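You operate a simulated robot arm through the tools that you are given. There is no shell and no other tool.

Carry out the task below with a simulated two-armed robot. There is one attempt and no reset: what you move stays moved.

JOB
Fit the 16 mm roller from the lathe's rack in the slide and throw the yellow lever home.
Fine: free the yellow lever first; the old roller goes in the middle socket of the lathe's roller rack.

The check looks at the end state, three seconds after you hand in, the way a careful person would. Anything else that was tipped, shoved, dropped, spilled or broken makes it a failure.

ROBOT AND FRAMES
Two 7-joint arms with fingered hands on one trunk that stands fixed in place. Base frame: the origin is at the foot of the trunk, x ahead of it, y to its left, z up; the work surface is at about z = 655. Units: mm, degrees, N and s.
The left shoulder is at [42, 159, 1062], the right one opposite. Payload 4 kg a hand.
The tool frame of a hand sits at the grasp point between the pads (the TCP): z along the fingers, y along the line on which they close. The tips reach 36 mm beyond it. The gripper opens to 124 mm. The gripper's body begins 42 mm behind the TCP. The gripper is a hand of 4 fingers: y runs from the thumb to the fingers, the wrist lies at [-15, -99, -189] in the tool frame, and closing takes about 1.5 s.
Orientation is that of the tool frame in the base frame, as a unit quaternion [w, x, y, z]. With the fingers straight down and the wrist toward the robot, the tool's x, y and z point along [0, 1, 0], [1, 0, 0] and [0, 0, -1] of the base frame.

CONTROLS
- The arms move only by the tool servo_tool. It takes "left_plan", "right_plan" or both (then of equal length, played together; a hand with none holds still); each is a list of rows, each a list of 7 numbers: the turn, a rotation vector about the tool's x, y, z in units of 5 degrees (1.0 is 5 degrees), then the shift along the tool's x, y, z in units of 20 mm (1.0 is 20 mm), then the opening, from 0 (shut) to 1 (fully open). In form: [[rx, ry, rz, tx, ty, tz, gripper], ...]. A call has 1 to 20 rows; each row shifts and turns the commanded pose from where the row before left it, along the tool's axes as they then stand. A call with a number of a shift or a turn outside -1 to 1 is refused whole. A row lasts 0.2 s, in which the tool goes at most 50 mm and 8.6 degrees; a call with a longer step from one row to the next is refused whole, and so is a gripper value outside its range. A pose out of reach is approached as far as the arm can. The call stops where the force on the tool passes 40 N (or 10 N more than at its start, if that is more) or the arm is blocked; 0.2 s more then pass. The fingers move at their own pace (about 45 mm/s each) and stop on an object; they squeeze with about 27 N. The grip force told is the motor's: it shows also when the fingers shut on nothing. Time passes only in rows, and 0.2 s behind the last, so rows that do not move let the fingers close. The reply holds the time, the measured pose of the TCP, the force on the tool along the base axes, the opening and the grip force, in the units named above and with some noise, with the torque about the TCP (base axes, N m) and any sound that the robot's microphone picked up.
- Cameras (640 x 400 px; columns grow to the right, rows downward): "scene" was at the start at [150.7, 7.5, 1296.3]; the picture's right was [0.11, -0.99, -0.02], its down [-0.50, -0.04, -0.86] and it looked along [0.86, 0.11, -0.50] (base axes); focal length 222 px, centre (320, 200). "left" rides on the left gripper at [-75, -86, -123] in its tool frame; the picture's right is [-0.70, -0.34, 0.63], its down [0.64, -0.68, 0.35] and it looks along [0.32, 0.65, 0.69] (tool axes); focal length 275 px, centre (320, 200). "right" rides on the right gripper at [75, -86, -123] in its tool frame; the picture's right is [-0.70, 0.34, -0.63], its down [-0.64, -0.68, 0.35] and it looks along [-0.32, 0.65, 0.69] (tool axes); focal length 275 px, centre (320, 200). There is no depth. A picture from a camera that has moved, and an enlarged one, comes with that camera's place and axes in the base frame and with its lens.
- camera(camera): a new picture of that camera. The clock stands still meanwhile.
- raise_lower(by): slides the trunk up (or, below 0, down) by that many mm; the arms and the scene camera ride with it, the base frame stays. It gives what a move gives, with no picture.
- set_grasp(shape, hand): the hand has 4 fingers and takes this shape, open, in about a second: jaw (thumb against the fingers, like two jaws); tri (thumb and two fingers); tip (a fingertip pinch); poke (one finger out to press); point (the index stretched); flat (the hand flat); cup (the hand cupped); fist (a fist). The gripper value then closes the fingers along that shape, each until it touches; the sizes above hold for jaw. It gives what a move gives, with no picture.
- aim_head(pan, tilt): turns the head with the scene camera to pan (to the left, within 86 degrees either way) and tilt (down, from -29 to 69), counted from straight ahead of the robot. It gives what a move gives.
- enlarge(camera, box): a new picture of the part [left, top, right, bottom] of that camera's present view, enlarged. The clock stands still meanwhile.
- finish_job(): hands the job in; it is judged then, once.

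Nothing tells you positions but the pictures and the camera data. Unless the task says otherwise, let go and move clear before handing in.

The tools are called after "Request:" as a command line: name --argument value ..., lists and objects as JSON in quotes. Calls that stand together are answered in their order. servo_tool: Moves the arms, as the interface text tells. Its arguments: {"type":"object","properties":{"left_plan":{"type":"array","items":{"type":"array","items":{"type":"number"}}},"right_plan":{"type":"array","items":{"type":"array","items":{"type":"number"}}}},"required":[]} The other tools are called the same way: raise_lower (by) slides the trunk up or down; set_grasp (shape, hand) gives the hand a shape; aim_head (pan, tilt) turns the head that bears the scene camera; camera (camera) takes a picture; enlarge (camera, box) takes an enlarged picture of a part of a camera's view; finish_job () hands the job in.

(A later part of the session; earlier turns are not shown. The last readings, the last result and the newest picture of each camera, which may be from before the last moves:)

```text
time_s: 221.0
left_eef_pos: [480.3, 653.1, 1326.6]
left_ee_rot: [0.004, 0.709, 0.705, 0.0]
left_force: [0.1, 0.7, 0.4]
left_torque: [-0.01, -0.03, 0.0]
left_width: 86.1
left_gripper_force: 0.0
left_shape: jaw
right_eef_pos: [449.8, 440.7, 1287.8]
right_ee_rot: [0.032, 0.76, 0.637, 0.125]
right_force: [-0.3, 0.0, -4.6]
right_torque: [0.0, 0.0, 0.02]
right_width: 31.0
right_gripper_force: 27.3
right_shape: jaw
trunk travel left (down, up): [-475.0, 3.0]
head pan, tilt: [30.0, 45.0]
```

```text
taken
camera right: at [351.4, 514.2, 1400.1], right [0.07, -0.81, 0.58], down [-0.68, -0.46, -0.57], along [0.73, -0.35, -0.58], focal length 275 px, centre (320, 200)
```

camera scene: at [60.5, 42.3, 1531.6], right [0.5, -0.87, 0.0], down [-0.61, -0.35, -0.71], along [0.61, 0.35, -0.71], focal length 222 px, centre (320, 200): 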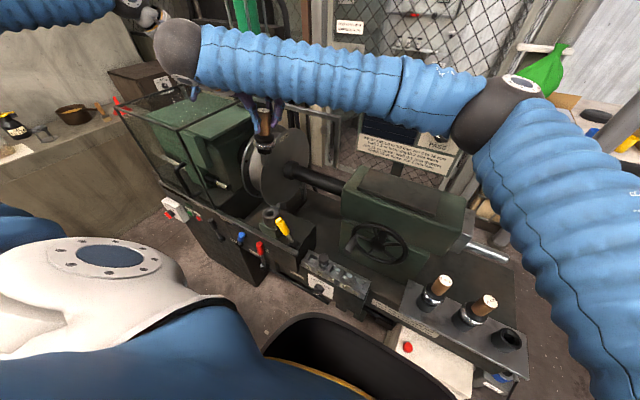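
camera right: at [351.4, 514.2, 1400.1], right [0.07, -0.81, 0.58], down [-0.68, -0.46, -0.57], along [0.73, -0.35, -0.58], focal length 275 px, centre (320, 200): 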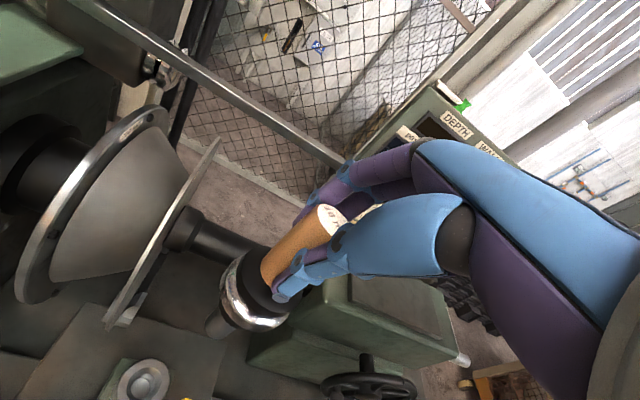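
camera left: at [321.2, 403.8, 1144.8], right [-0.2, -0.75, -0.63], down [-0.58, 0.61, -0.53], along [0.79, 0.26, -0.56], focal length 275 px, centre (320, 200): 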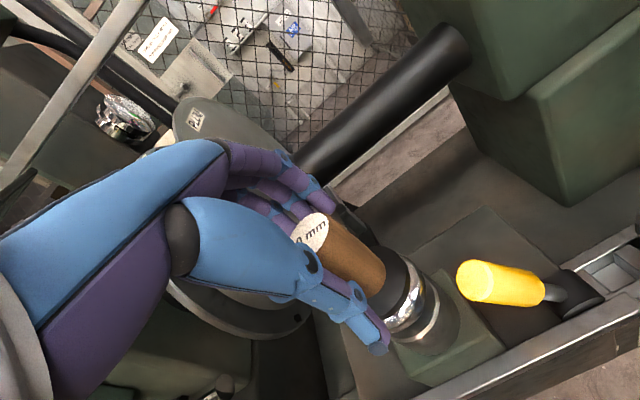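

Good. Lowering to z≈1180 with the shank end aimed over the slide socket.

Request:
servo_tool --right_plan '[[0, 0, 0, -0.062, -0.277, 0.854, 0.1], [0, 0, 0, -0.062, -0.277, 0.854, 0.1], [0, 0, 0, -0.062, -0.277, 0.854, 0.1], [0, 0, 0, -0.062, -0.277, 0.854, 0.1], [0, 0, 0, -0.062, -0.277, 0.854, 0.1], [0, 0, 0, -0.062, -0.277, 0.854, 0.1], [0, 0, 0, 0, 0, 0, 0.1]]'

Request:
camera --camera "scene"

Request:
enlarge --camera "scene" --box '[230, 120, 310, 240]'

Request:
enlarge --camera "right" --box '[130, 180, 350, 400]'

```text
time_s: 222.6
left_eef_pos: [481.0, 653.2, 1326.7]
left_ee_rot: [0.004, 0.709, 0.705, 0.0]
left_force: [-0.1, 0.3, -0.3]
left_torque: [0.0, 0.01, 0.0]
left_width: 86.8
left_gripper_force: 0.1
left_shape: jaw
right_eef_pos: [441.5, 452.1, 1179.2]
right_ee_rot: [0.032, 0.76, 0.637, 0.127]
right_force: [1.4, -0.4, -3.8]
right_torque: [-0.02, 0.03, 0.01]
right_width: 30.8
right_gripper_force: 27.2
right_shape: jaw
trunk travel left (down, up): [-475.0, 3.0]
head pan, tilt: [30.0, 45.0]
```

```text
taken
camera scene: at [60.2, 42.4, 1531.7], right [0.5, -0.87, 0.0], down [-0.61, -0.35, -0.71], along [0.61, 0.35, -0.71], focal length 222 px, centre (320, 200)
```

scene: 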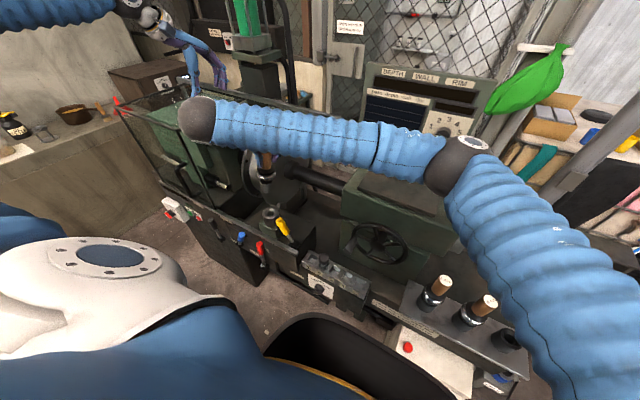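

```text
3.33 times, centred on (270, 180) of scene
camera zoom: at [60.2, 42.4, 1531.7], right [0.5, -0.87, 0.0], down [-0.61, -0.35, -0.71], along [0.61, 0.35, -0.71], focal length 739 px, centre (487, 267)
```

zoom: 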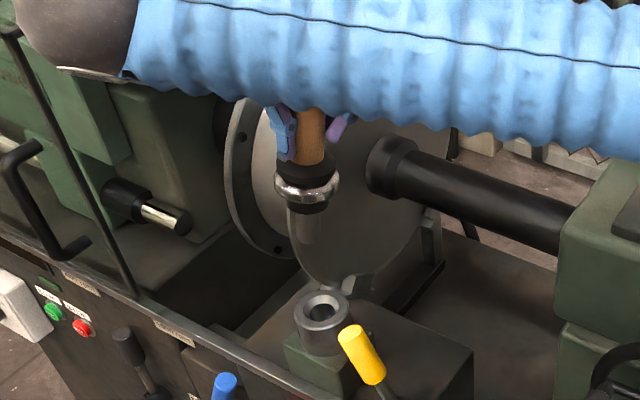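

```text
1.82 times, centred on (240, 290) of right
camera zoom: at [342.7, 526.4, 1291.6], right [0.07, -0.81, 0.58], down [-0.67, -0.46, -0.57], along [0.73, -0.35, -0.58], focal length 500 px, centre (466, 36)
```

zoom: 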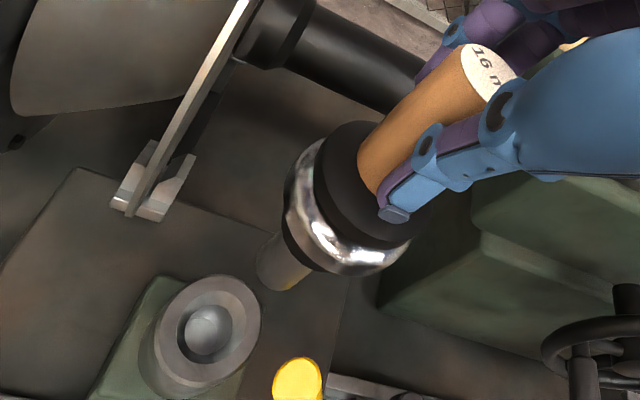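

Shank end is within ~4 mm of the socket center. Lowering to just above the socket with a small −x correction.

Request:
servo_tool --right_plan '[[0, 0, 0, -0.136, -0.218, 0.864, 0.1], [0, 0, 0, -0.136, -0.218, 0.864, 0.1], [0, 0, 0, -0.136, -0.218, 0.864, 0.1], [0, 0, 0, -0.136, -0.218, 0.864, 0.1], [0, 0, 0, -0.136, -0.218, 0.864, 0.1], [0, 0, 0, 0, 0, 0, 0.1]]'

Request:
camera --camera "scene"

Request:
enlarge --camera "scene" --box '[240, 160, 310, 230]'

Request:
enlarge --camera "right" --box '[130, 180, 350, 400]'

```text
time_s: 224.0
left_eef_pos: [479.2, 653.7, 1326.3]
left_ee_rot: [0.003, 0.709, 0.705, 0.0]
left_force: [-0.5, 0.4, 0.0]
left_torque: [0.0, -0.03, 0.0]
left_width: 86.6
left_gripper_force: 0.1
left_shape: jaw
right_eef_pos: [440.3, 453.7, 1086.5]
right_ee_rot: [0.032, 0.76, 0.637, 0.127]
right_force: [0.5, 0.2, -4.6]
right_torque: [-0.01, 0.0, -0.01]
right_width: 30.7
right_gripper_force: 26.9
right_shape: jaw
trunk travel left (down, up): [-475.0, 3.0]
head pan, tilt: [30.0, 45.0]
```

```text
taken
camera scene: at [60.4, 42.5, 1531.6], right [0.5, -0.87, 0.0], down [-0.61, -0.35, -0.71], along [0.61, 0.35, -0.71], focal length 222 px, centre (320, 200)
```

scene: 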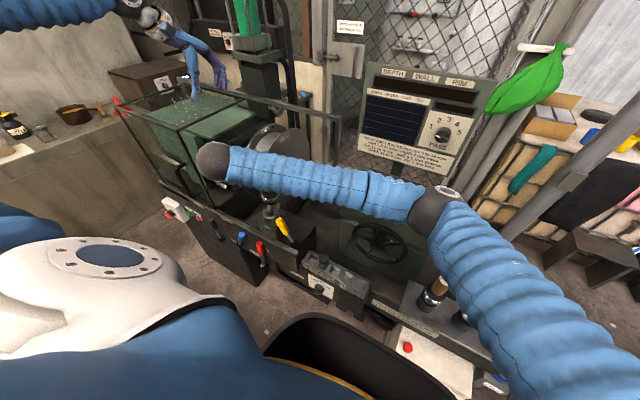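

```text
5.71 times, centred on (275, 195) of scene
camera zoom: at [60.4, 42.5, 1531.6], right [0.5, -0.87, 0.0], down [-0.61, -0.35, -0.71], along [0.61, 0.35, -0.71], focal length 1267 px, centre (577, 229)
```

zoom: 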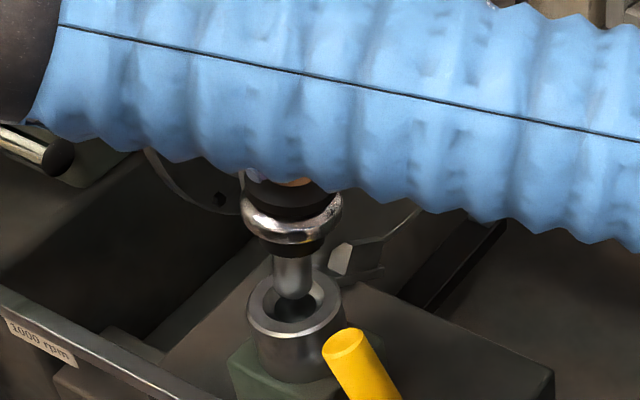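

```text
1.82 times, centred on (240, 290) of right
camera zoom: at [340.1, 527.1, 1199.6], right [0.07, -0.81, 0.58], down [-0.67, -0.46, -0.57], along [0.73, -0.35, -0.58], focal length 500 px, centre (466, 36)
```

zoom: 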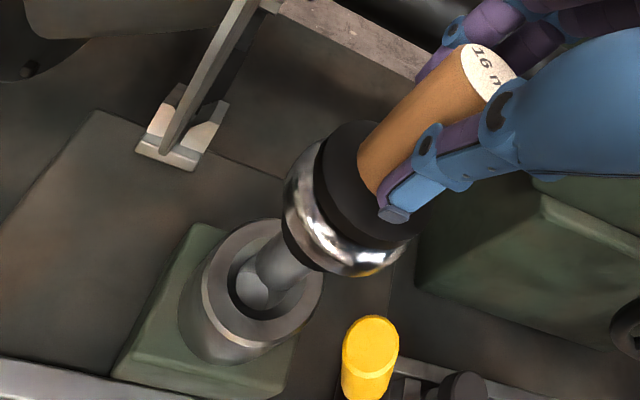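

Nearly perfectly over the funnel. Easing down.

Request:
servo_tool --right_plan '[[0, 0, 0, -0.036, -0.084, 0.235, 0.1], [0, 0, 0, -0.036, -0.084, 0.235, 0.1], [0, 0, 0, -0.036, -0.084, 0.235, 0.1], [0, 0, 0, -0.036, -0.084, 0.235, 0.1], [0, 0, 0, 0, 0, 0, 0.1]]'

Request:
enlarge --camera "scene" --box '[240, 160, 310, 230]'

Request:
enlarge --camera "right" --box '[130, 180, 350, 400]'

```text
time_s: 225.2
left_eef_pos: [479.7, 653.8, 1325.2]
left_ee_rot: [0.003, 0.709, 0.705, 0.001]
left_force: [0.0, 0.2, 1.1]
left_torque: [-0.01, 0.01, 0.0]
left_width: 86.6
left_gripper_force: 0.1
left_shape: jaw
right_eef_pos: [436.3, 453.7, 1068.2]
right_ee_rot: [0.031, 0.76, 0.637, 0.126]
right_force: [0.3, 0.5, -4.8]
right_torque: [-0.02, 0.06, -0.01]
right_width: 31.0
right_gripper_force: 27.0
right_shape: jaw
trunk travel left (down, up): [-475.0, 3.0]
head pan, tilt: [30.0, 45.0]
```

```text
5.71 times, centred on (275, 195) of scene
camera zoom: at [60.4, 42.5, 1531.6], right [0.5, -0.87, 0.0], down [-0.61, -0.35, -0.71], along [0.61, 0.35, -0.71], focal length 1267 px, centre (577, 229)
```

zoom: 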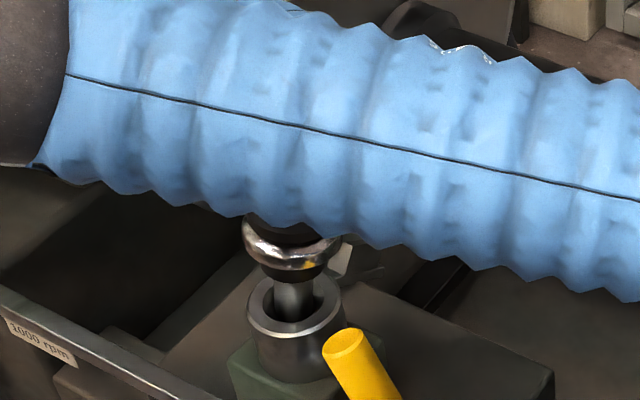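

```text
1.82 times, centred on (240, 290) of right
camera zoom: at [337.0, 527.7, 1180.2], right [0.07, -0.81, 0.58], down [-0.68, -0.46, -0.57], along [0.73, -0.35, -0.58], focal length 500 px, centre (466, 36)
```

zoom: 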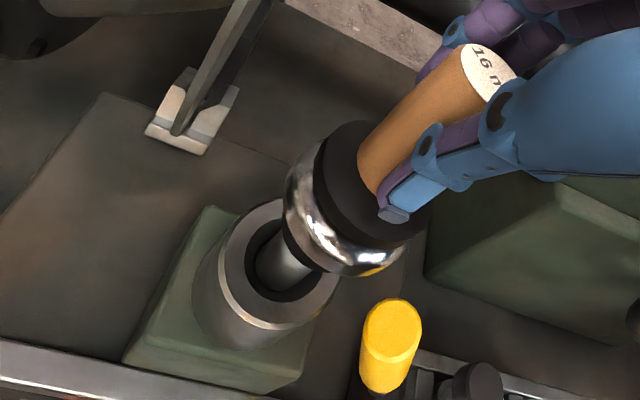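

Inside the bore with no contact force. Continuing down in 4 mm steps.

Request:
servo_tool --right_plan '[[0, 0, 0, -0.03, -0.042, 0.193, 0.1], [0, 0, 0, -0.03, -0.042, 0.193, 0.1], [0, 0, 0, -0.03, -0.042, 0.193, 0.1], [0, 0, 0, 0, 0, 0, 0.1]]'

Request:
camera --camera "scene"

Request:
enlarge --camera "right" --box '[130, 180, 350, 400]'

```text
time_s: 226.2
left_eef_pos: [479.2, 654.3, 1326.3]
left_ee_rot: [0.004, 0.709, 0.705, 0.0]
left_force: [-0.4, -0.2, -0.8]
left_torque: [0.02, 0.0, -0.03]
left_width: 86.6
left_gripper_force: 0.1
left_shape: jaw
right_eef_pos: [435.8, 452.1, 1055.9]
right_ee_rot: [0.032, 0.76, 0.637, 0.126]
right_force: [0.1, 0.7, -4.4]
right_torque: [0.04, 0.02, 0.0]
right_width: 30.9
right_gripper_force: 26.4
right_shape: jaw
trunk travel left (down, up): [-475.0, 3.0]
head pan, tilt: [30.0, 45.0]
```

```text
taken
camera scene: at [60.3, 42.6, 1531.6], right [0.5, -0.87, 0.0], down [-0.61, -0.35, -0.71], along [0.61, 0.35, -0.71], focal length 222 px, centre (320, 200)
```

scene: 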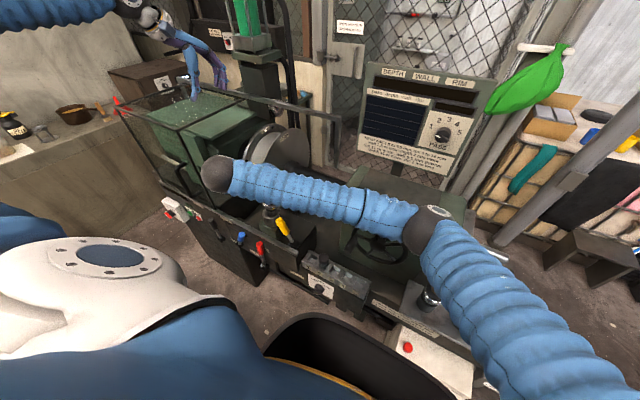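

```text
1.82 times, centred on (240, 290) of right
camera zoom: at [337.4, 526.9, 1167.9], right [0.07, -0.81, 0.58], down [-0.68, -0.46, -0.57], along [0.73, -0.35, -0.58], focal length 500 px, centre (466, 36)
```

zoom: 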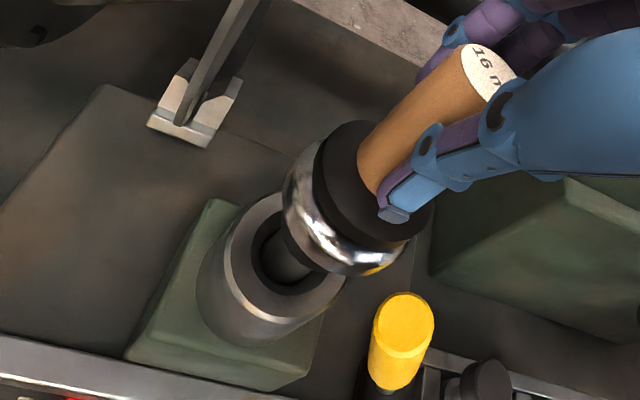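

Request:
servo_tool --right_plan '[[0, 0, 0, -0.03, -0.042, 0.193, 0.1], [0, 0, 0, -0.03, -0.042, 0.193, 0.1], [0, 0, 0, 0, 0, 0, 0.1]]'

Request:
enlarge --camera "right" --box '[130, 180, 350, 400]'

Request:
enlarge --camera "scene" --box '[240, 160, 310, 230]'

```text
time_s: 227.0
left_eef_pos: [481.0, 654.3, 1325.6]
left_ee_rot: [0.003, 0.709, 0.705, 0.0]
left_force: [0.1, -0.6, 0.1]
left_torque: [0.03, -0.02, 0.01]
left_width: 86.7
left_gripper_force: 0.1
left_shape: jaw
right_eef_pos: [435.2, 453.6, 1049.7]
right_ee_rot: [0.031, 0.76, 0.637, 0.126]
right_force: [-0.7, 0.1, -4.3]
right_torque: [0.04, 0.08, 0.01]
right_width: 30.6
right_gripper_force: 27.3
right_shape: jaw
trunk travel left (down, up): [-475.0, 3.0]
head pan, tilt: [30.0, 45.0]
```

```text
1.82 times, centred on (240, 290) of right
camera zoom: at [337.3, 527.2, 1160.7], right [0.07, -0.81, 0.58], down [-0.68, -0.46, -0.57], along [0.73, -0.35, -0.58], focal length 500 px, centre (466, 36)
```

zoom: 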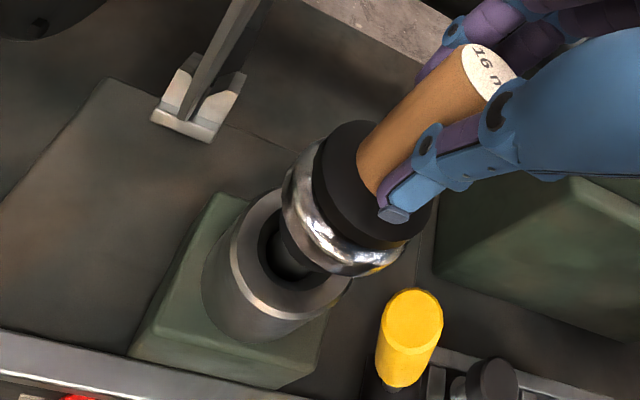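

```text
5.71 times, centred on (275, 195) of scene
camera zoom: at [60.3, 42.6, 1531.6], right [0.5, -0.87, 0.0], down [-0.61, -0.35, -0.71], along [0.61, 0.35, -0.71], focal length 1267 px, centre (577, 229)
```

zoom: 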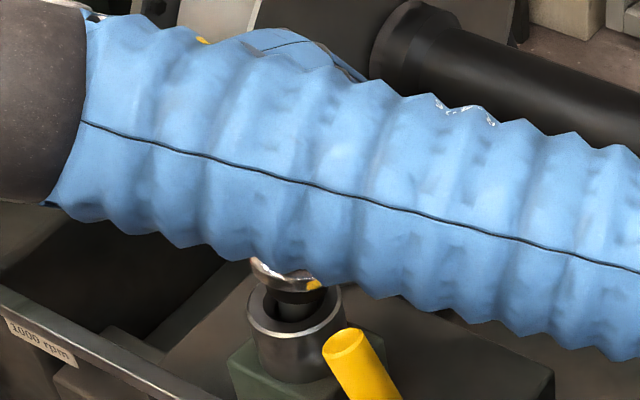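

Request:
servo_tool --right_plan '[[0, 0, 0, -0.03, -0.042, 0.193, 0.1], [0, 0, 0, -0.03, -0.042, 0.193, 0.1], [0, 0, 0, 0, 0, 0, 0.1]]'

Request:
enlarge --camera "right" --box '[130, 180, 350, 400]'

Request:
camera --camera "scene"

```text
time_s: 228.0
left_eef_pos: [479.5, 652.5, 1326.5]
left_ee_rot: [0.004, 0.709, 0.705, 0.001]
left_force: [0.1, 0.3, -0.2]
left_torque: [0.01, 0.01, 0.0]
left_width: 86.7
left_gripper_force: 0.1
left_shape: jaw
right_eef_pos: [434.7, 454.5, 1044.5]
right_ee_rot: [0.029, 0.759, 0.638, 0.129]
right_force: [-5.7, -0.7, 22.2]
right_torque: [-0.04, -0.26, -0.02]
right_width: 30.6
right_gripper_force: 26.9
right_shape: jaw
trunk travel left (down, up): [-475.0, 3.0]
head pan, tilt: [30.0, 45.0]
stopped in row 3 (right hand): the force on the tool passed its limit at 41 N (the readings are from after the stop); the commanded pose is now the measured one
```

```text
1.82 times, centred on (240, 290) of right
camera zoom: at [335.6, 528.5, 1157.4], right [0.07, -0.82, 0.57], down [-0.67, -0.46, -0.58], along [0.74, -0.34, -0.58], focal length 500 px, centre (466, 36)
```

zoom: 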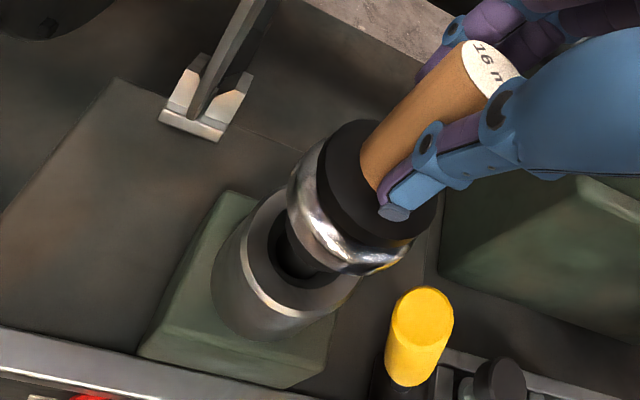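

```text
taken
camera scene: at [59.8, 42.0, 1531.5], right [0.5, -0.87, 0.0], down [-0.61, -0.35, -0.71], along [0.61, 0.35, -0.71], focal length 222 px, centre (320, 200)
```

scene: 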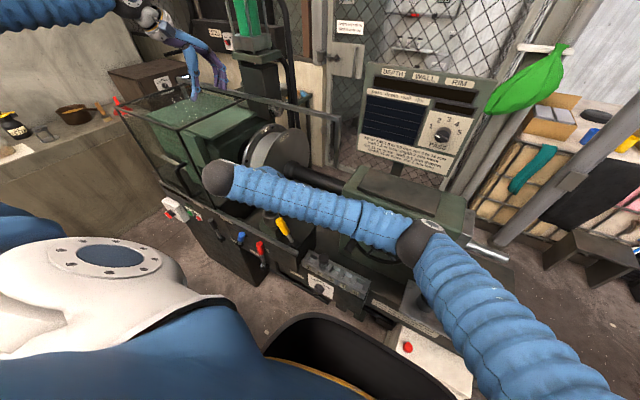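

Contact with ~6° residual lean (top away from the robot). I'll pull the handle ~8 mm toward the robot to straighten the roller, relieving the downward push.

Request:
servo_tool --right_plan '[[0, 0, 0, -0.014, -0.095, -0.035, 0.1], [0, 0, 0, -0.014, -0.095, -0.035, 0.1], [0, 0, 0, -0.014, -0.095, -0.035, 0.1], [0, 0, 0, -0.014, -0.095, -0.035, 0.1], [0, 0, 0, 0, 0, 0, 0.1]]'

Request:
enlarge --camera "right" --box '[130, 180, 350, 400]'

```text
time_s: 229.2
left_eef_pos: [480.9, 654.3, 1326.5]
left_ee_rot: [0.004, 0.709, 0.705, 0.001]
left_force: [0.4, 0.4, -0.5]
left_torque: [-0.02, 0.01, -0.04]
left_width: 86.6
left_gripper_force: 0.0
left_shape: jaw
right_eef_pos: [428.1, 453.4, 1044.3]
right_ee_rot: [0.031, 0.76, 0.637, 0.128]
right_force: [4.5, -0.5, -4.8]
right_torque: [-0.1, -0.59, -0.1]
right_width: 30.8
right_gripper_force: 27.0
right_shape: jaw
trunk travel left (down, up): [-475.0, 3.0]
head pan, tilt: [30.0, 45.0]
```

```text
1.82 times, centred on (240, 290) of right
camera zoom: at [329.2, 528.0, 1155.4], right [0.07, -0.82, 0.57], down [-0.67, -0.46, -0.58], along [0.74, -0.35, -0.58], focal length 500 px, centre (466, 36)
```

zoom: 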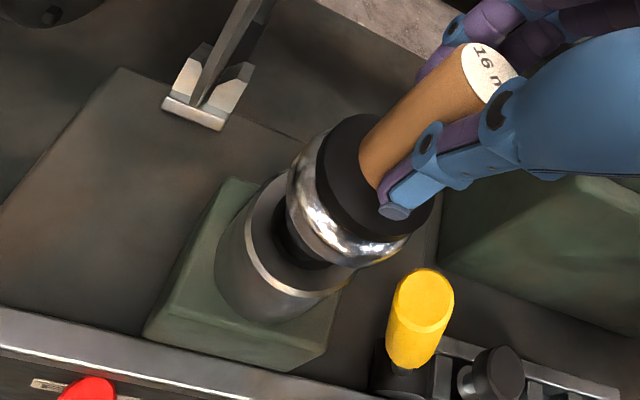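

Straightened; no longer pressing. Press down gently again.

Request:
servo_tool --right_plan '[[0, 0, 0, -0.02, -0.05, 0.14, 0.1], [0, 0, 0, -0.02, -0.05, 0.14, 0.1], [0, 0, 0, 0, 0, 0, 0.1]]'

Request:
enlarge --camera "right" --box '[130, 180, 350, 400]'

```text
time_s: 230.0
left_eef_pos: [480.0, 652.8, 1324.9]
left_ee_rot: [0.004, 0.71, 0.705, 0.0]
left_force: [0.5, 0.0, -0.2]
left_torque: [-0.01, 0.0, 0.01]
left_width: 86.7
left_gripper_force: 0.2
left_shape: jaw
right_eef_pos: [428.3, 454.8, 1039.4]
right_ee_rot: [0.03, 0.759, 0.637, 0.129]
right_force: [5.7, -0.4, 11.6]
right_torque: [-0.08, -0.85, -0.07]
right_width: 31.2
right_gripper_force: 27.0
right_shape: jaw
trunk travel left (down, up): [-475.0, 3.0]
head pan, tilt: [30.0, 45.0]
```

```text
1.82 times, centred on (240, 290) of right
camera zoom: at [328.4, 528.5, 1150.8], right [0.07, -0.82, 0.57], down [-0.67, -0.46, -0.58], along [0.74, -0.35, -0.58], focal length 500 px, centre (466, 36)
```

zoom: 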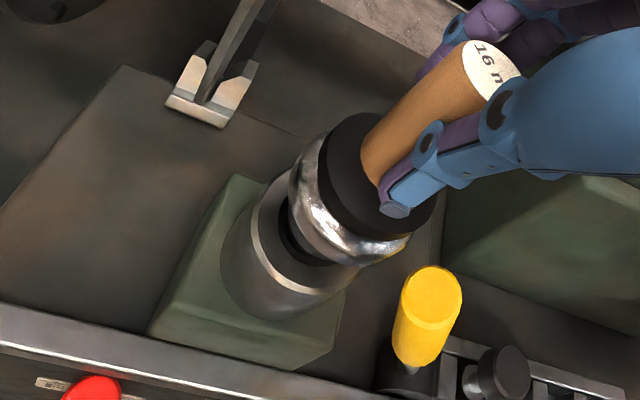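

Nearly seated. Releasing to let it settle.

Request:
servo_tool --right_plan '[[0, 0, 0, 0, 0, -0.02, 0.3], [0, 0, 0, 0, 0, 0, 0.4], [0, 0, 0, 0, 0, 0, 0.5], [0, 0, 0, 0, 0, 0, 0.6], [0, 0, 0, 0, 0, 0, 0.65], [0, 0, 0, 0, 0, 0, 0.65]]'

Request:
enlarge --camera "right" --box '[130, 180, 350, 400]'

Request:
enlarge --camera "scene" --box '[240, 160, 310, 230]'

```text
time_s: 231.4
left_eef_pos: [479.1, 653.8, 1327.1]
left_ee_rot: [0.004, 0.708, 0.706, 0.0]
left_force: [-0.1, -0.3, -0.6]
left_torque: [0.01, -0.02, -0.04]
left_width: 86.7
left_gripper_force: 0.0
left_shape: jaw
right_eef_pos: [427.0, 454.5, 1038.3]
right_ee_rot: [0.03, 0.759, 0.637, 0.129]
right_force: [0.1, -0.2, -0.5]
right_torque: [0.01, 0.01, -0.01]
right_width: 80.1
right_gripper_force: 0.1
right_shape: jaw
trunk travel left (down, up): [-475.0, 3.0]
head pan, tilt: [30.0, 45.0]
```

```text
1.82 times, centred on (240, 290) of right
camera zoom: at [328.3, 528.9, 1150.5], right [0.07, -0.82, 0.57], down [-0.67, -0.46, -0.58], along [0.74, -0.35, -0.58], focal length 500 px, centre (466, 36)
```

zoom: 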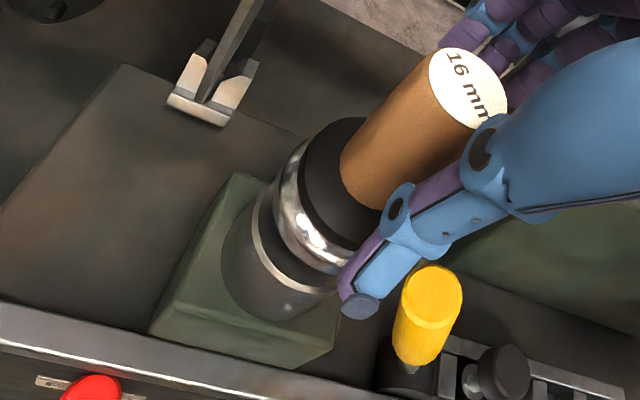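

```text
5.71 times, centred on (275, 195) of scene
camera zoom: at [60.1, 42.3, 1531.6], right [0.5, -0.87, 0.0], down [-0.61, -0.35, -0.71], along [0.61, 0.35, -0.71], focal length 1267 px, centre (577, 229)
```

zoom: 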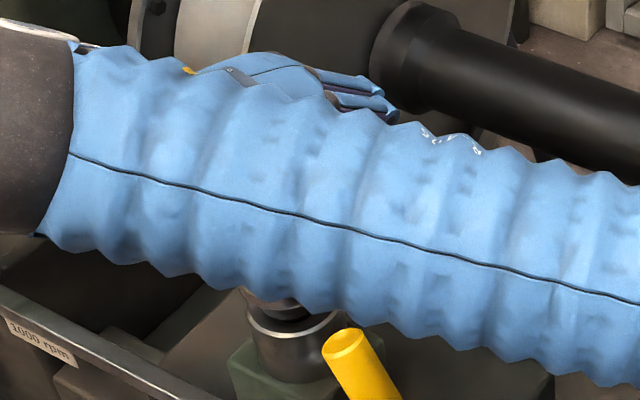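

The 16 mm roller dropped into its seat. Withdrawing the right hand straight up.

Request:
servo_tool --right_plan '[[0, 0, 0, 0.07, 0.1, -0.45, 0.65], [0, 0, 0, 0.14, 0.2, -0.92, 0.65], [0, 0, 0, 0.14, 0.2, -0.92, 0.65], [0, 0, 0, 0.14, 0.2, -0.92, 0.65], [0, 0, 0, 0.14, 0.2, -0.92, 0.65], [0, 0, 0, 0.14, 0.2, -0.92, 0.65], [0, 0, 0, 0.14, 0.2, -0.92, 0.65], [0, 0, 0, 0.14, 0.2, -0.92, 0.65], [0, 0, 0, 0.14, 0.2, -0.92, 0.65], [0, 0, 0, 0.14, 0.2, -0.92, 0.65], [0, 0, 0, 0.14, 0.2, -0.92, 0.65], [0, 0, 0, 0.14, 0.2, -0.92, 0.65]]'

Request:
camera --camera "scene"

Request:
enlarge --camera "scene" --box '[230, 150, 330, 250]'

```text
time_s: 234.0
left_eef_pos: [479.4, 653.4, 1326.9]
left_ee_rot: [0.004, 0.709, 0.705, 0.0]
left_force: [0.1, 0.4, 0.0]
left_torque: [0.0, 0.02, 0.0]
left_width: 86.7
left_gripper_force: 0.1
left_shape: jaw
right_eef_pos: [426.3, 453.5, 1255.9]
right_ee_rot: [0.03, 0.76, 0.637, 0.128]
right_force: [-0.1, 0.2, 0.7]
right_torque: [0.0, -0.03, 0.02]
right_width: 80.2
right_gripper_force: 0.0
right_shape: jaw
trunk travel left (down, up): [-475.0, 3.0]
head pan, tilt: [30.0, 45.0]
```

```text
taken
camera scene: at [59.8, 42.4, 1531.7], right [0.5, -0.87, 0.0], down [-0.61, -0.35, -0.71], along [0.61, 0.35, -0.71], focal length 222 px, centre (320, 200)
```

scene: 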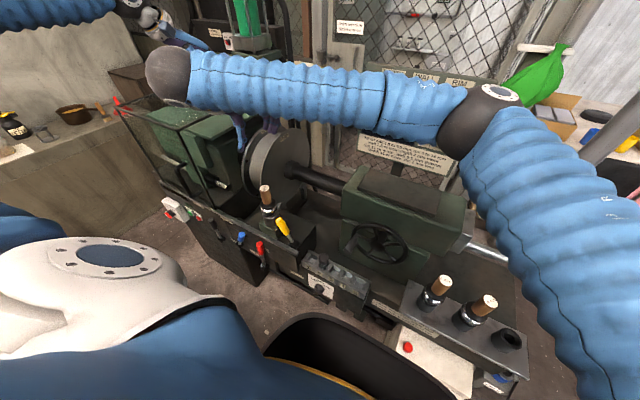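

```text
4.00 times, centred on (280, 200) of scene
camera zoom: at [59.8, 42.4, 1531.7], right [0.5, -0.87, 0.0], down [-0.61, -0.35, -0.71], along [0.61, 0.35, -0.71], focal length 887 px, centre (480, 200)
```

zoom: 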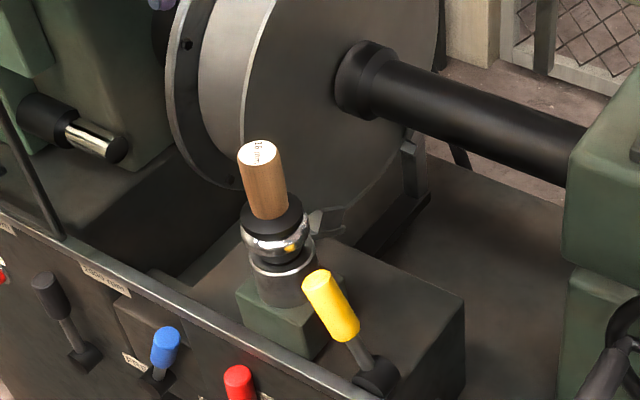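

The 16 mm roller sits exactly where the old one did. Moving the right arm back to its side so the left can throw the lever.

Request:
servo_tool --right_plan '[[0, 0, 0, -0.5, 0.3, -0.16, 0.65], [0, 0, 0, -0.927, 0.465, -0.16, 0.65], [0, 0, 0, -0.927, 0.465, -0.16, 0.65], [0, 0, 0, -0.927, 0.465, -0.16, 0.65], [0, 0, 0, -0.927, 0.465, -0.16, 0.65], [0, 0, 0, -0.927, 0.465, -0.16, 0.65], [0, 0, 0, -0.927, 0.465, -0.16, 0.65], [0, 0, 0, -0.927, 0.465, -0.16, 0.65], [0, 0, 0, -0.927, 0.465, -0.16, 0.65], [0, 0, 0, -0.927, 0.465, -0.16, 0.65], [0, 0, 0, -0.927, 0.465, -0.16, 0.65], [0, 0, 0, -0.927, 0.465, -0.16, 0.65], [0, 0, 0, -0.927, 0.465, -0.16, 0.65], [0, 0, 0, -0.927, 0.465, -0.16, 0.65], [0, 0, 0, -0.927, 0.465, -0.16, 0.65]]'

Request:
servo_tool --right_plan '[[0, 0, 0, -0.947, 0.187, -0.175, 0.65], [0, 0, 0, -0.947, 0.187, -0.175, 0.65], [0, 0, 0, -0.947, 0.187, -0.175, 0.65], [0, 0, 0, -0.947, 0.187, -0.175, 0.65], [0, 0, 0, -0.947, 0.187, -0.175, 0.65], [0, 0, 0, -0.947, 0.187, -0.175, 0.65], [0, 0, 0, -0.947, 0.187, -0.175, 0.65], [0, 0, 0, -0.947, 0.187, -0.175, 0.65], [0, 0, 0, -0.947, 0.187, -0.175, 0.65], [0, 0, 0, -0.947, 0.187, -0.175, 0.65], [0, 0, 0, -0.947, 0.187, -0.175, 0.65], [0, 0, 0, -0.947, 0.187, -0.175, 0.65], [0, 0, 0, -0.947, 0.187, -0.175, 0.65], [0, 0, 0, -0.947, 0.187, -0.175, 0.65], [0, 0, 0, -0.947, 0.187, -0.175, 0.65], [0, 0, 0, -0.947, 0.187, -0.175, 0.65], [0, 0, 0, -0.947, 0.187, -0.175, 0.65], [0, 0, 0, -0.947, 0.187, -0.175, 0.65], [0, 0, 0, -0.947, 0.187, -0.175, 0.65], [0, 0, 0, -0.947, 0.187, -0.175, 0.65]]'

Request:
camera --camera "scene"

```text
time_s: 237.2
left_eef_pos: [479.6, 653.3, 1326.8]
left_ee_rot: [0.004, 0.709, 0.706, 0.0]
left_force: [0.0, -0.3, -0.5]
left_torque: [0.04, 0.01, -0.01]
left_width: 86.4
left_gripper_force: 0.1
left_shape: jaw
right_eef_pos: [505.8, 158.8, 1290.0]
right_ee_rot: [0.03, 0.759, 0.637, 0.128]
right_force: [0.4, 0.1, 0.2]
right_torque: [0.03, -0.03, 0.01]
right_width: 80.2
right_gripper_force: 0.0
right_shape: jaw
trunk travel left (down, up): [-475.0, 3.0]
head pan, tilt: [30.0, 45.0]
```

```text
time_s: 241.4
left_eef_pos: [479.3, 653.0, 1326.3]
left_ee_rot: [0.004, 0.709, 0.706, 0.0]
left_force: [-0.3, 0.4, 0.5]
left_torque: [0.0, 0.01, 0.04]
left_width: 86.5
left_gripper_force: 0.1
left_shape: jaw
right_eef_pos: [500.8, -231.7, 1312.8]
right_ee_rot: [0.03, 0.759, 0.638, 0.128]
right_force: [0.7, -0.7, 0.3]
right_torque: [0.01, 0.0, 0.0]
right_width: 80.1
right_gripper_force: 0.1
right_shape: jaw
trunk travel left (down, up): [-475.0, 3.0]
head pan, tilt: [30.0, 45.0]
```

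```text
taken
camera scene: at [59.6, 41.1, 1531.7], right [0.5, -0.87, 0.0], down [-0.61, -0.35, -0.71], along [0.61, 0.35, -0.71], focal length 222 px, centre (320, 200)
```

scene: 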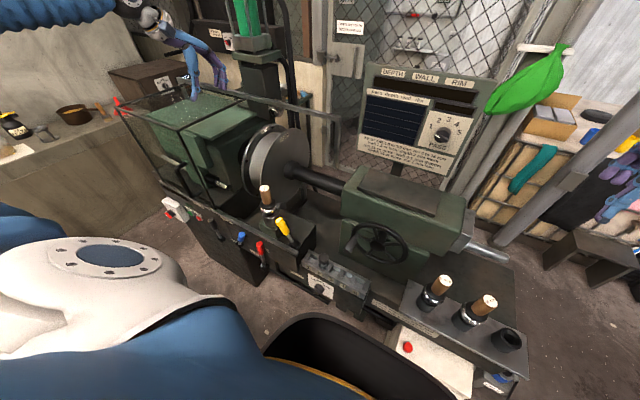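

Right arm is clear and the 16 mm roller is seated. The lever now leans close to the roller ring, so I want a slimmer grip; I'll try the "tip" shape on the left hand and look at it.

Request:
set_grasp --hand "left" --shape "tip"

Request:
camera --camera "left"

Request:
enlarge --camera "scene" --box '[120, 0, 260, 120]'

```text
time_s: 242.3
left_eef_pos: [480.0, 653.9, 1326.3]
left_ee_rot: [0.005, 0.708, 0.706, 0.0]
left_force: [0.0, 0.7, -0.3]
left_torque: [-0.02, 0.02, 0.04]
left_width: 123.4
left_gripper_force: 0.1
left_shape: tip
right_eef_pos: [501.6, -232.5, 1313.4]
right_ee_rot: [0.029, 0.759, 0.638, 0.128]
right_force: [-0.4, -0.6, -0.5]
right_torque: [0.01, 0.01, -0.01]
right_width: 80.2
right_gripper_force: 0.1
right_shape: jaw
trunk travel left (down, up): [-475.0, 3.0]
head pan, tilt: [30.0, 45.0]
```

```text
taken
camera left: at [394.8, 577.9, 1449.3], right [-0.34, -0.7, -0.63], down [-0.68, 0.65, -0.35], along [0.65, 0.31, -0.69], focal length 275 px, centre (320, 200)
```

left: 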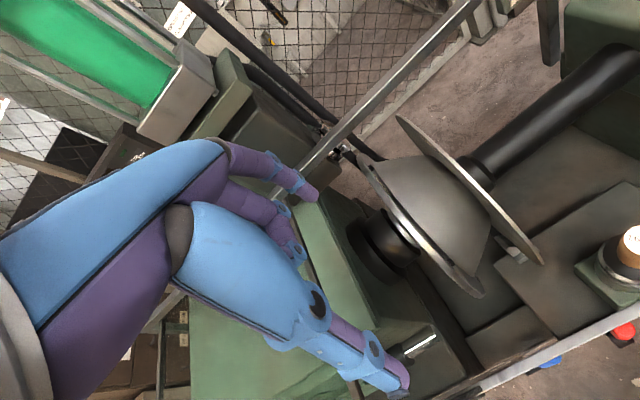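

```text
3.33 times, centred on (190, 60) of scene
camera zoom: at [60.1, 41.9, 1531.6], right [0.5, -0.87, 0.0], down [-0.61, -0.35, -0.71], along [0.61, 0.35, -0.71], focal length 739 px, centre (753, 667)
```

zoom: 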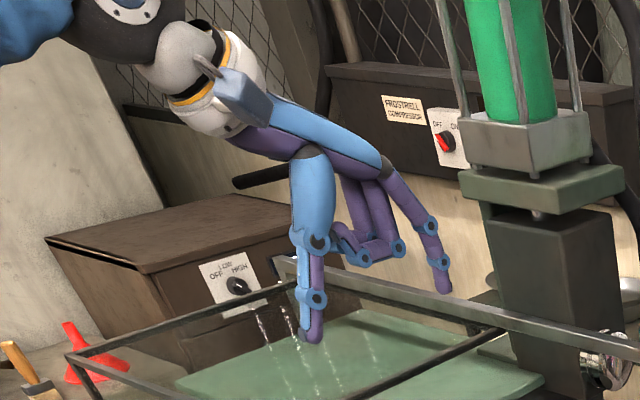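

The curled fingers of the left hand would still crowd the roller. The right hand's fingers spread away from it, so I'll use the right hand with yaw −20° (keeps its elbow high). First re-orient and approach high above the lever.

Request:
set_grasp --hand "left" --shape "jaw"

Request:
servo_tool --right_plan '[[0.85, -0.368, 0.438, 0, 0, 0, 0.5], [0.85, -0.368, 0.438, 0, 0, 0, 0.5], [0.85, -0.368, 0.438, 0, 0, 0, 0.5], [0.85, -0.368, 0.438, 0, 0, 0, 0.5], [0.85, -0.368, 0.438, 0, 0, 0, 0.5]]'

Request:
servo_tool --right_plan '[[0, 0, 0, 0.945, -0.333, 0.093, 0.5], [0, 0, 0, 0.945, -0.333, 0.093, 0.5], [0, 0, 0, 0.945, -0.333, 0.093, 0.5], [0, 0, 0, 0.945, -0.333, 0.093, 0.5], [0, 0, 0, 0.945, -0.333, 0.093, 0.5], [0, 0, 0, 0.945, -0.333, 0.093, 0.5], [0, 0, 0, 0.945, -0.333, 0.093, 0.5], [0, 0, 0, 0.945, -0.333, 0.093, 0.5], [0, 0, 0, 0.945, -0.333, 0.093, 0.5], [0, 0, 0, 0.945, -0.333, 0.093, 0.5], [0, 0, 0, 0.945, -0.333, 0.093, 0.5], [0, 0, 0, 0.945, -0.333, 0.093, 0.5], [0, 0, 0, 0.945, -0.333, 0.093, 0.5], [0, 0, 0, 0.945, -0.333, 0.093, 0.5], [0, 0, 0, 0.945, -0.333, 0.093, 0.5], [0, 0, 0, 0.945, -0.333, 0.093, 0.5], [0, 0, 0, 0.945, -0.333, 0.093, 0.5], [0, 0, 0, 0.945, -0.333, 0.093, 0.5], [0, 0, 0, 0.945, -0.333, 0.093, 0.5]]'

Request:
camera --camera "scene"

```text
time_s: 243.2
left_eef_pos: [480.3, 655.1, 1326.6]
left_ee_rot: [0.004, 0.709, 0.705, -0.001]
left_force: [0.0, -0.1, -0.1]
left_torque: [-0.02, 0.0, 0.02]
left_width: 123.8
left_gripper_force: 0.1
left_shape: jaw
right_eef_pos: [501.1, -231.1, 1313.8]
right_ee_rot: [0.03, 0.759, 0.638, 0.128]
right_force: [-0.1, 0.2, -0.1]
right_torque: [-0.01, 0.03, 0.0]
right_width: 80.7
right_gripper_force: 0.0
right_shape: jaw
trunk travel left (down, up): [-475.0, 3.0]
head pan, tilt: [30.0, 45.0]
```

```text
time_s: 244.4
left_eef_pos: [480.1, 653.7, 1327.7]
left_ee_rot: [0.004, 0.709, 0.705, 0.001]
left_force: [-0.6, -0.5, 0.6]
left_torque: [-0.01, 0.0, 0.0]
left_width: 123.8
left_gripper_force: 0.0
left_shape: jaw
right_eef_pos: [500.7, -230.0, 1313.3]
right_ee_rot: [-0.072, 0.817, 0.57, -0.05]
right_force: [0.3, 0.1, 0.2]
right_torque: [-0.02, 0.01, 0.0]
right_width: 62.2
right_gripper_force: 0.1
right_shape: jaw
trunk travel left (down, up): [-475.0, 3.0]
head pan, tilt: [30.0, 45.0]
```

```text
time_s: 248.4
left_eef_pos: [481.3, 655.0, 1326.2]
left_ee_rot: [0.003, 0.709, 0.705, 0.0]
left_force: [-0.9, 0.2, 0.4]
left_torque: [-0.03, -0.04, 0.0]
left_width: 124.1
left_gripper_force: 0.0
left_shape: jaw
right_eef_pos: [501.2, 151.9, 1301.1]
right_ee_rot: [-0.07, 0.817, 0.571, -0.05]
right_force: [-0.8, -0.5, 0.3]
right_torque: [0.01, -0.01, 0.0]
right_width: 62.3
right_gripper_force: 0.1
right_shape: jaw
trunk travel left (down, up): [-475.0, 3.0]
head pan, tilt: [30.0, 45.0]
```

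```text
taken
camera scene: at [60.4, 43.2, 1531.6], right [0.5, -0.87, 0.0], down [-0.61, -0.35, -0.71], along [0.61, 0.35, -0.71], focal length 222 px, centre (320, 200)
```

scene: 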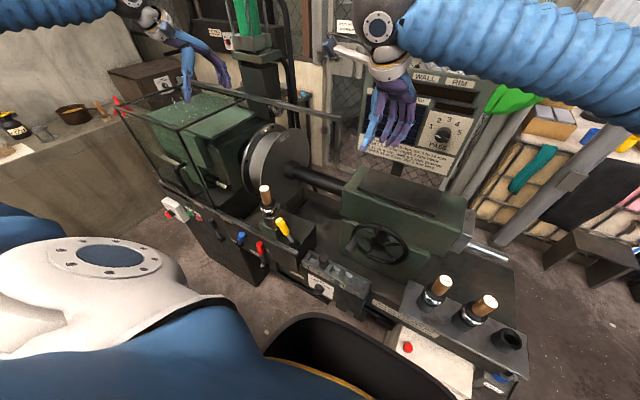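

Request:
servo_tool --right_plan '[[0, 0, 0, 0.873, -0.539, 0.687, 0.5], [0, 0, 0, 0.873, -0.539, 0.687, 0.5], [0, 0, 0, 0.873, -0.539, 0.687, 0.5], [0, 0, 0, 0.873, -0.539, 0.687, 0.5], [0, 0, 0, 0.873, -0.539, 0.687, 0.5], [0, 0, 0, 0.873, -0.539, 0.687, 0.5], [0, 0, 0, 0.873, -0.539, 0.687, 0.5], [0, 0, 0, 0.873, -0.539, 0.687, 0.5], [0, 0, 0, 0.873, -0.539, 0.687, 0.5], [0, 0, 0, 0.873, -0.539, 0.687, 0.5], [0, 0, 0, 0.873, -0.539, 0.687, 0.5], [0, 0, 0, 0.873, -0.539, 0.687, 0.5], [0, 0, 0, 0, 0, 0, 0.5]]'

Request:
camera --camera "scene"

Request:
camera --camera "right"

```text
time_s: 251.2
left_eef_pos: [481.0, 653.7, 1326.3]
left_ee_rot: [0.003, 0.709, 0.705, -0.001]
left_force: [0.0, -1.2, 0.7]
left_torque: [0.01, -0.02, 0.03]
left_width: 123.6
left_gripper_force: 0.0
left_shape: jaw
right_eef_pos: [425.9, 402.8, 1162.3]
right_ee_rot: [-0.071, 0.816, 0.571, -0.049]
right_force: [-0.5, -0.7, 0.0]
right_torque: [0.0, 0.01, -0.03]
right_width: 62.6
right_gripper_force: 0.0
right_shape: jaw
trunk travel left (down, up): [-475.0, 3.0]
head pan, tilt: [30.0, 45.0]
```

```text
taken
camera scene: at [60.4, 41.5, 1531.7], right [0.5, -0.87, 0.0], down [-0.61, -0.35, -0.71], along [0.61, 0.35, -0.71], focal length 222 px, centre (320, 200)
```

scene: 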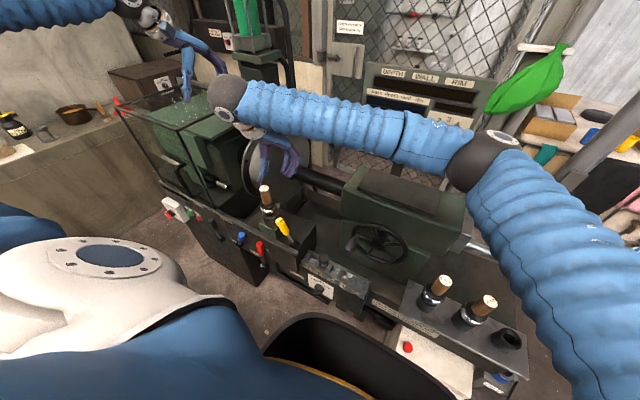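

```text
taken
camera right: at [392.4, 494.0, 1297.8], right [0.18, -0.81, 0.57], down [-0.91, -0.35, -0.22], along [0.38, -0.47, -0.79], focal length 275 px, centre (320, 200)
```

right: 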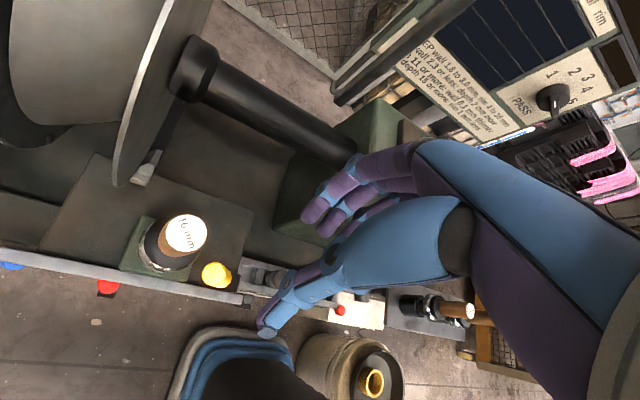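

Elbow stays high. Lowering the right hand to just above the knob to check alignment.

Request:
servo_tool --right_plan '[[0, 0, 0, -0.022, 0.102, 0.84, 0.5], [0, 0, 0, -0.022, 0.102, 0.84, 0.5], [0, 0, 0, -0.022, 0.102, 0.84, 0.5], [0, 0, 0, -0.022, 0.102, 0.84, 0.5], [0, 0, 0, -0.022, 0.102, 0.84, 0.5], [0, 0, 0, -0.022, 0.102, 0.84, 0.5], [0, 0, 0, -0.022, 0.102, 0.84, 0.5], [0, 0, 0, -0.022, 0.102, 0.84, 0.5], [0, 0, 0, 0, 0, 0, 0.5]]'

Request:
camera --camera "right"

Request:
camera --camera "scene"

Request:
enlarge --camera "scene" --box '[210, 130, 350, 250]'

```text
time_s: 253.2
left_eef_pos: [480.0, 653.7, 1326.2]
left_ee_rot: [0.004, 0.709, 0.705, 0.0]
left_force: [-0.7, -0.2, 0.0]
left_torque: [-0.01, 0.0, -0.01]
left_width: 123.8
left_gripper_force: 0.0
left_shape: jaw
right_eef_pos: [418.0, 402.1, 1027.1]
right_ee_rot: [-0.072, 0.817, 0.571, -0.05]
right_force: [-0.3, 0.9, -0.6]
right_torque: [0.01, -0.02, -0.03]
right_width: 62.1
right_gripper_force: 0.1
right_shape: jaw
trunk travel left (down, up): [-475.0, 3.0]
head pan, tilt: [30.0, 45.0]
```

```text
taken
camera right: at [385.0, 493.0, 1162.2], right [0.18, -0.81, 0.57], down [-0.91, -0.35, -0.22], along [0.38, -0.47, -0.79], focal length 275 px, centre (320, 200)
```

right: 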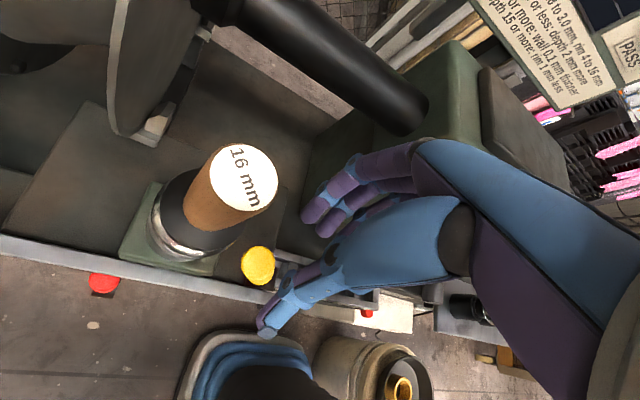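

```text
taken
camera scene: at [60.1, 42.3, 1531.7], right [0.5, -0.87, 0.0], down [-0.61, -0.35, -0.71], along [0.61, 0.35, -0.71], focal length 222 px, centre (320, 200)
```

scene: 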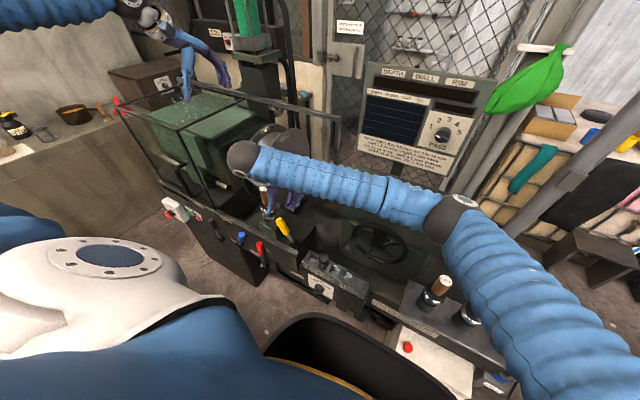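

```text
3.33 times, centred on (280, 190) of scene
camera zoom: at [60.1, 42.3, 1531.7], right [0.5, -0.87, 0.0], down [-0.61, -0.35, -0.71], along [0.61, 0.35, -0.71], focal length 739 px, centre (453, 233)
```

zoom: 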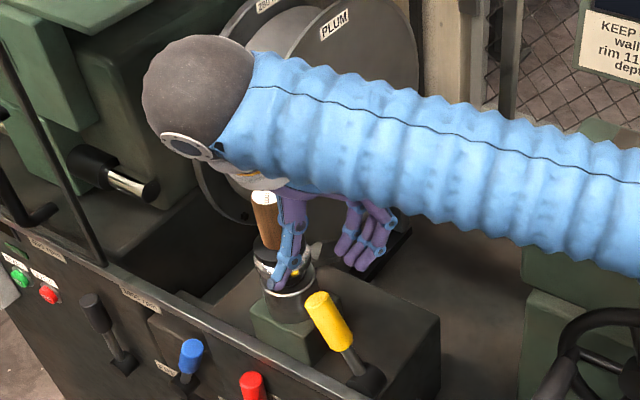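

Lever top matches (≈ (414, 407)). To keep the elbow higher for the whole stroke I'll yaw a bit more (−35°) and tilt 5° more.

Request:
servo_tool --right_plan '[[0.33, 0, 1, 0, 0, 0, 0.5], [0.33, 0, 1, 0, 0, 0, 0.5], [0.33, 0, 1, 0, 0, 0, 0.5], [0, 0, 0, 0, 0, 0, 0.5]]'

Request:
camera --camera "scene"

Request:
camera --camera "right"

```text
time_s: 254.2
left_eef_pos: [480.1, 653.9, 1325.5]
left_ee_rot: [0.004, 0.709, 0.705, 0.0]
left_force: [0.4, 0.2, 0.0]
left_torque: [-0.01, 0.0, 0.04]
left_width: 123.8
left_gripper_force: 0.0
left_shape: jaw
right_eef_pos: [417.9, 402.1, 1025.9]
right_ee_rot: [-0.1, 0.88, 0.457, -0.083]
right_force: [-0.3, 0.1, 0.0]
right_torque: [0.0, 0.01, 0.05]
right_width: 62.3
right_gripper_force: 0.0
right_shape: jaw
trunk travel left (down, up): [-475.0, 3.0]
head pan, tilt: [30.0, 45.0]
```

```text
taken
camera scene: at [60.1, 42.3, 1531.6], right [0.5, -0.87, 0.0], down [-0.61, -0.35, -0.71], along [0.61, 0.35, -0.71], focal length 222 px, centre (320, 200)
```

scene: 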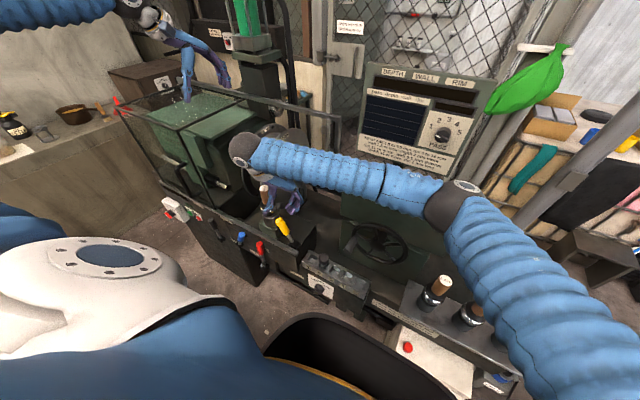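

```text
taken
camera right: at [422.6, 498.7, 1162.4], right [0.02, -0.82, 0.57], down [-0.99, -0.11, -0.13], along [0.17, -0.56, -0.81], focal length 275 px, centre (320, 200)
```

right: 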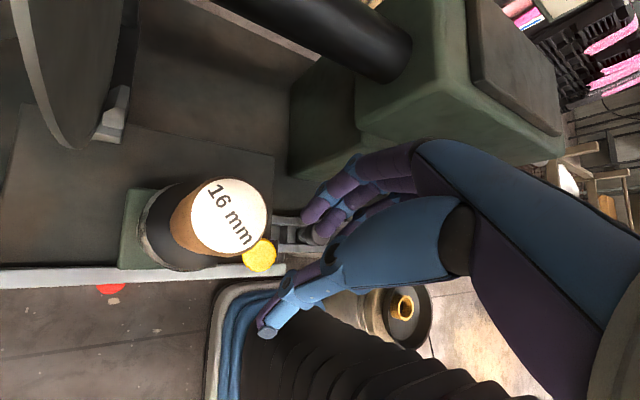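

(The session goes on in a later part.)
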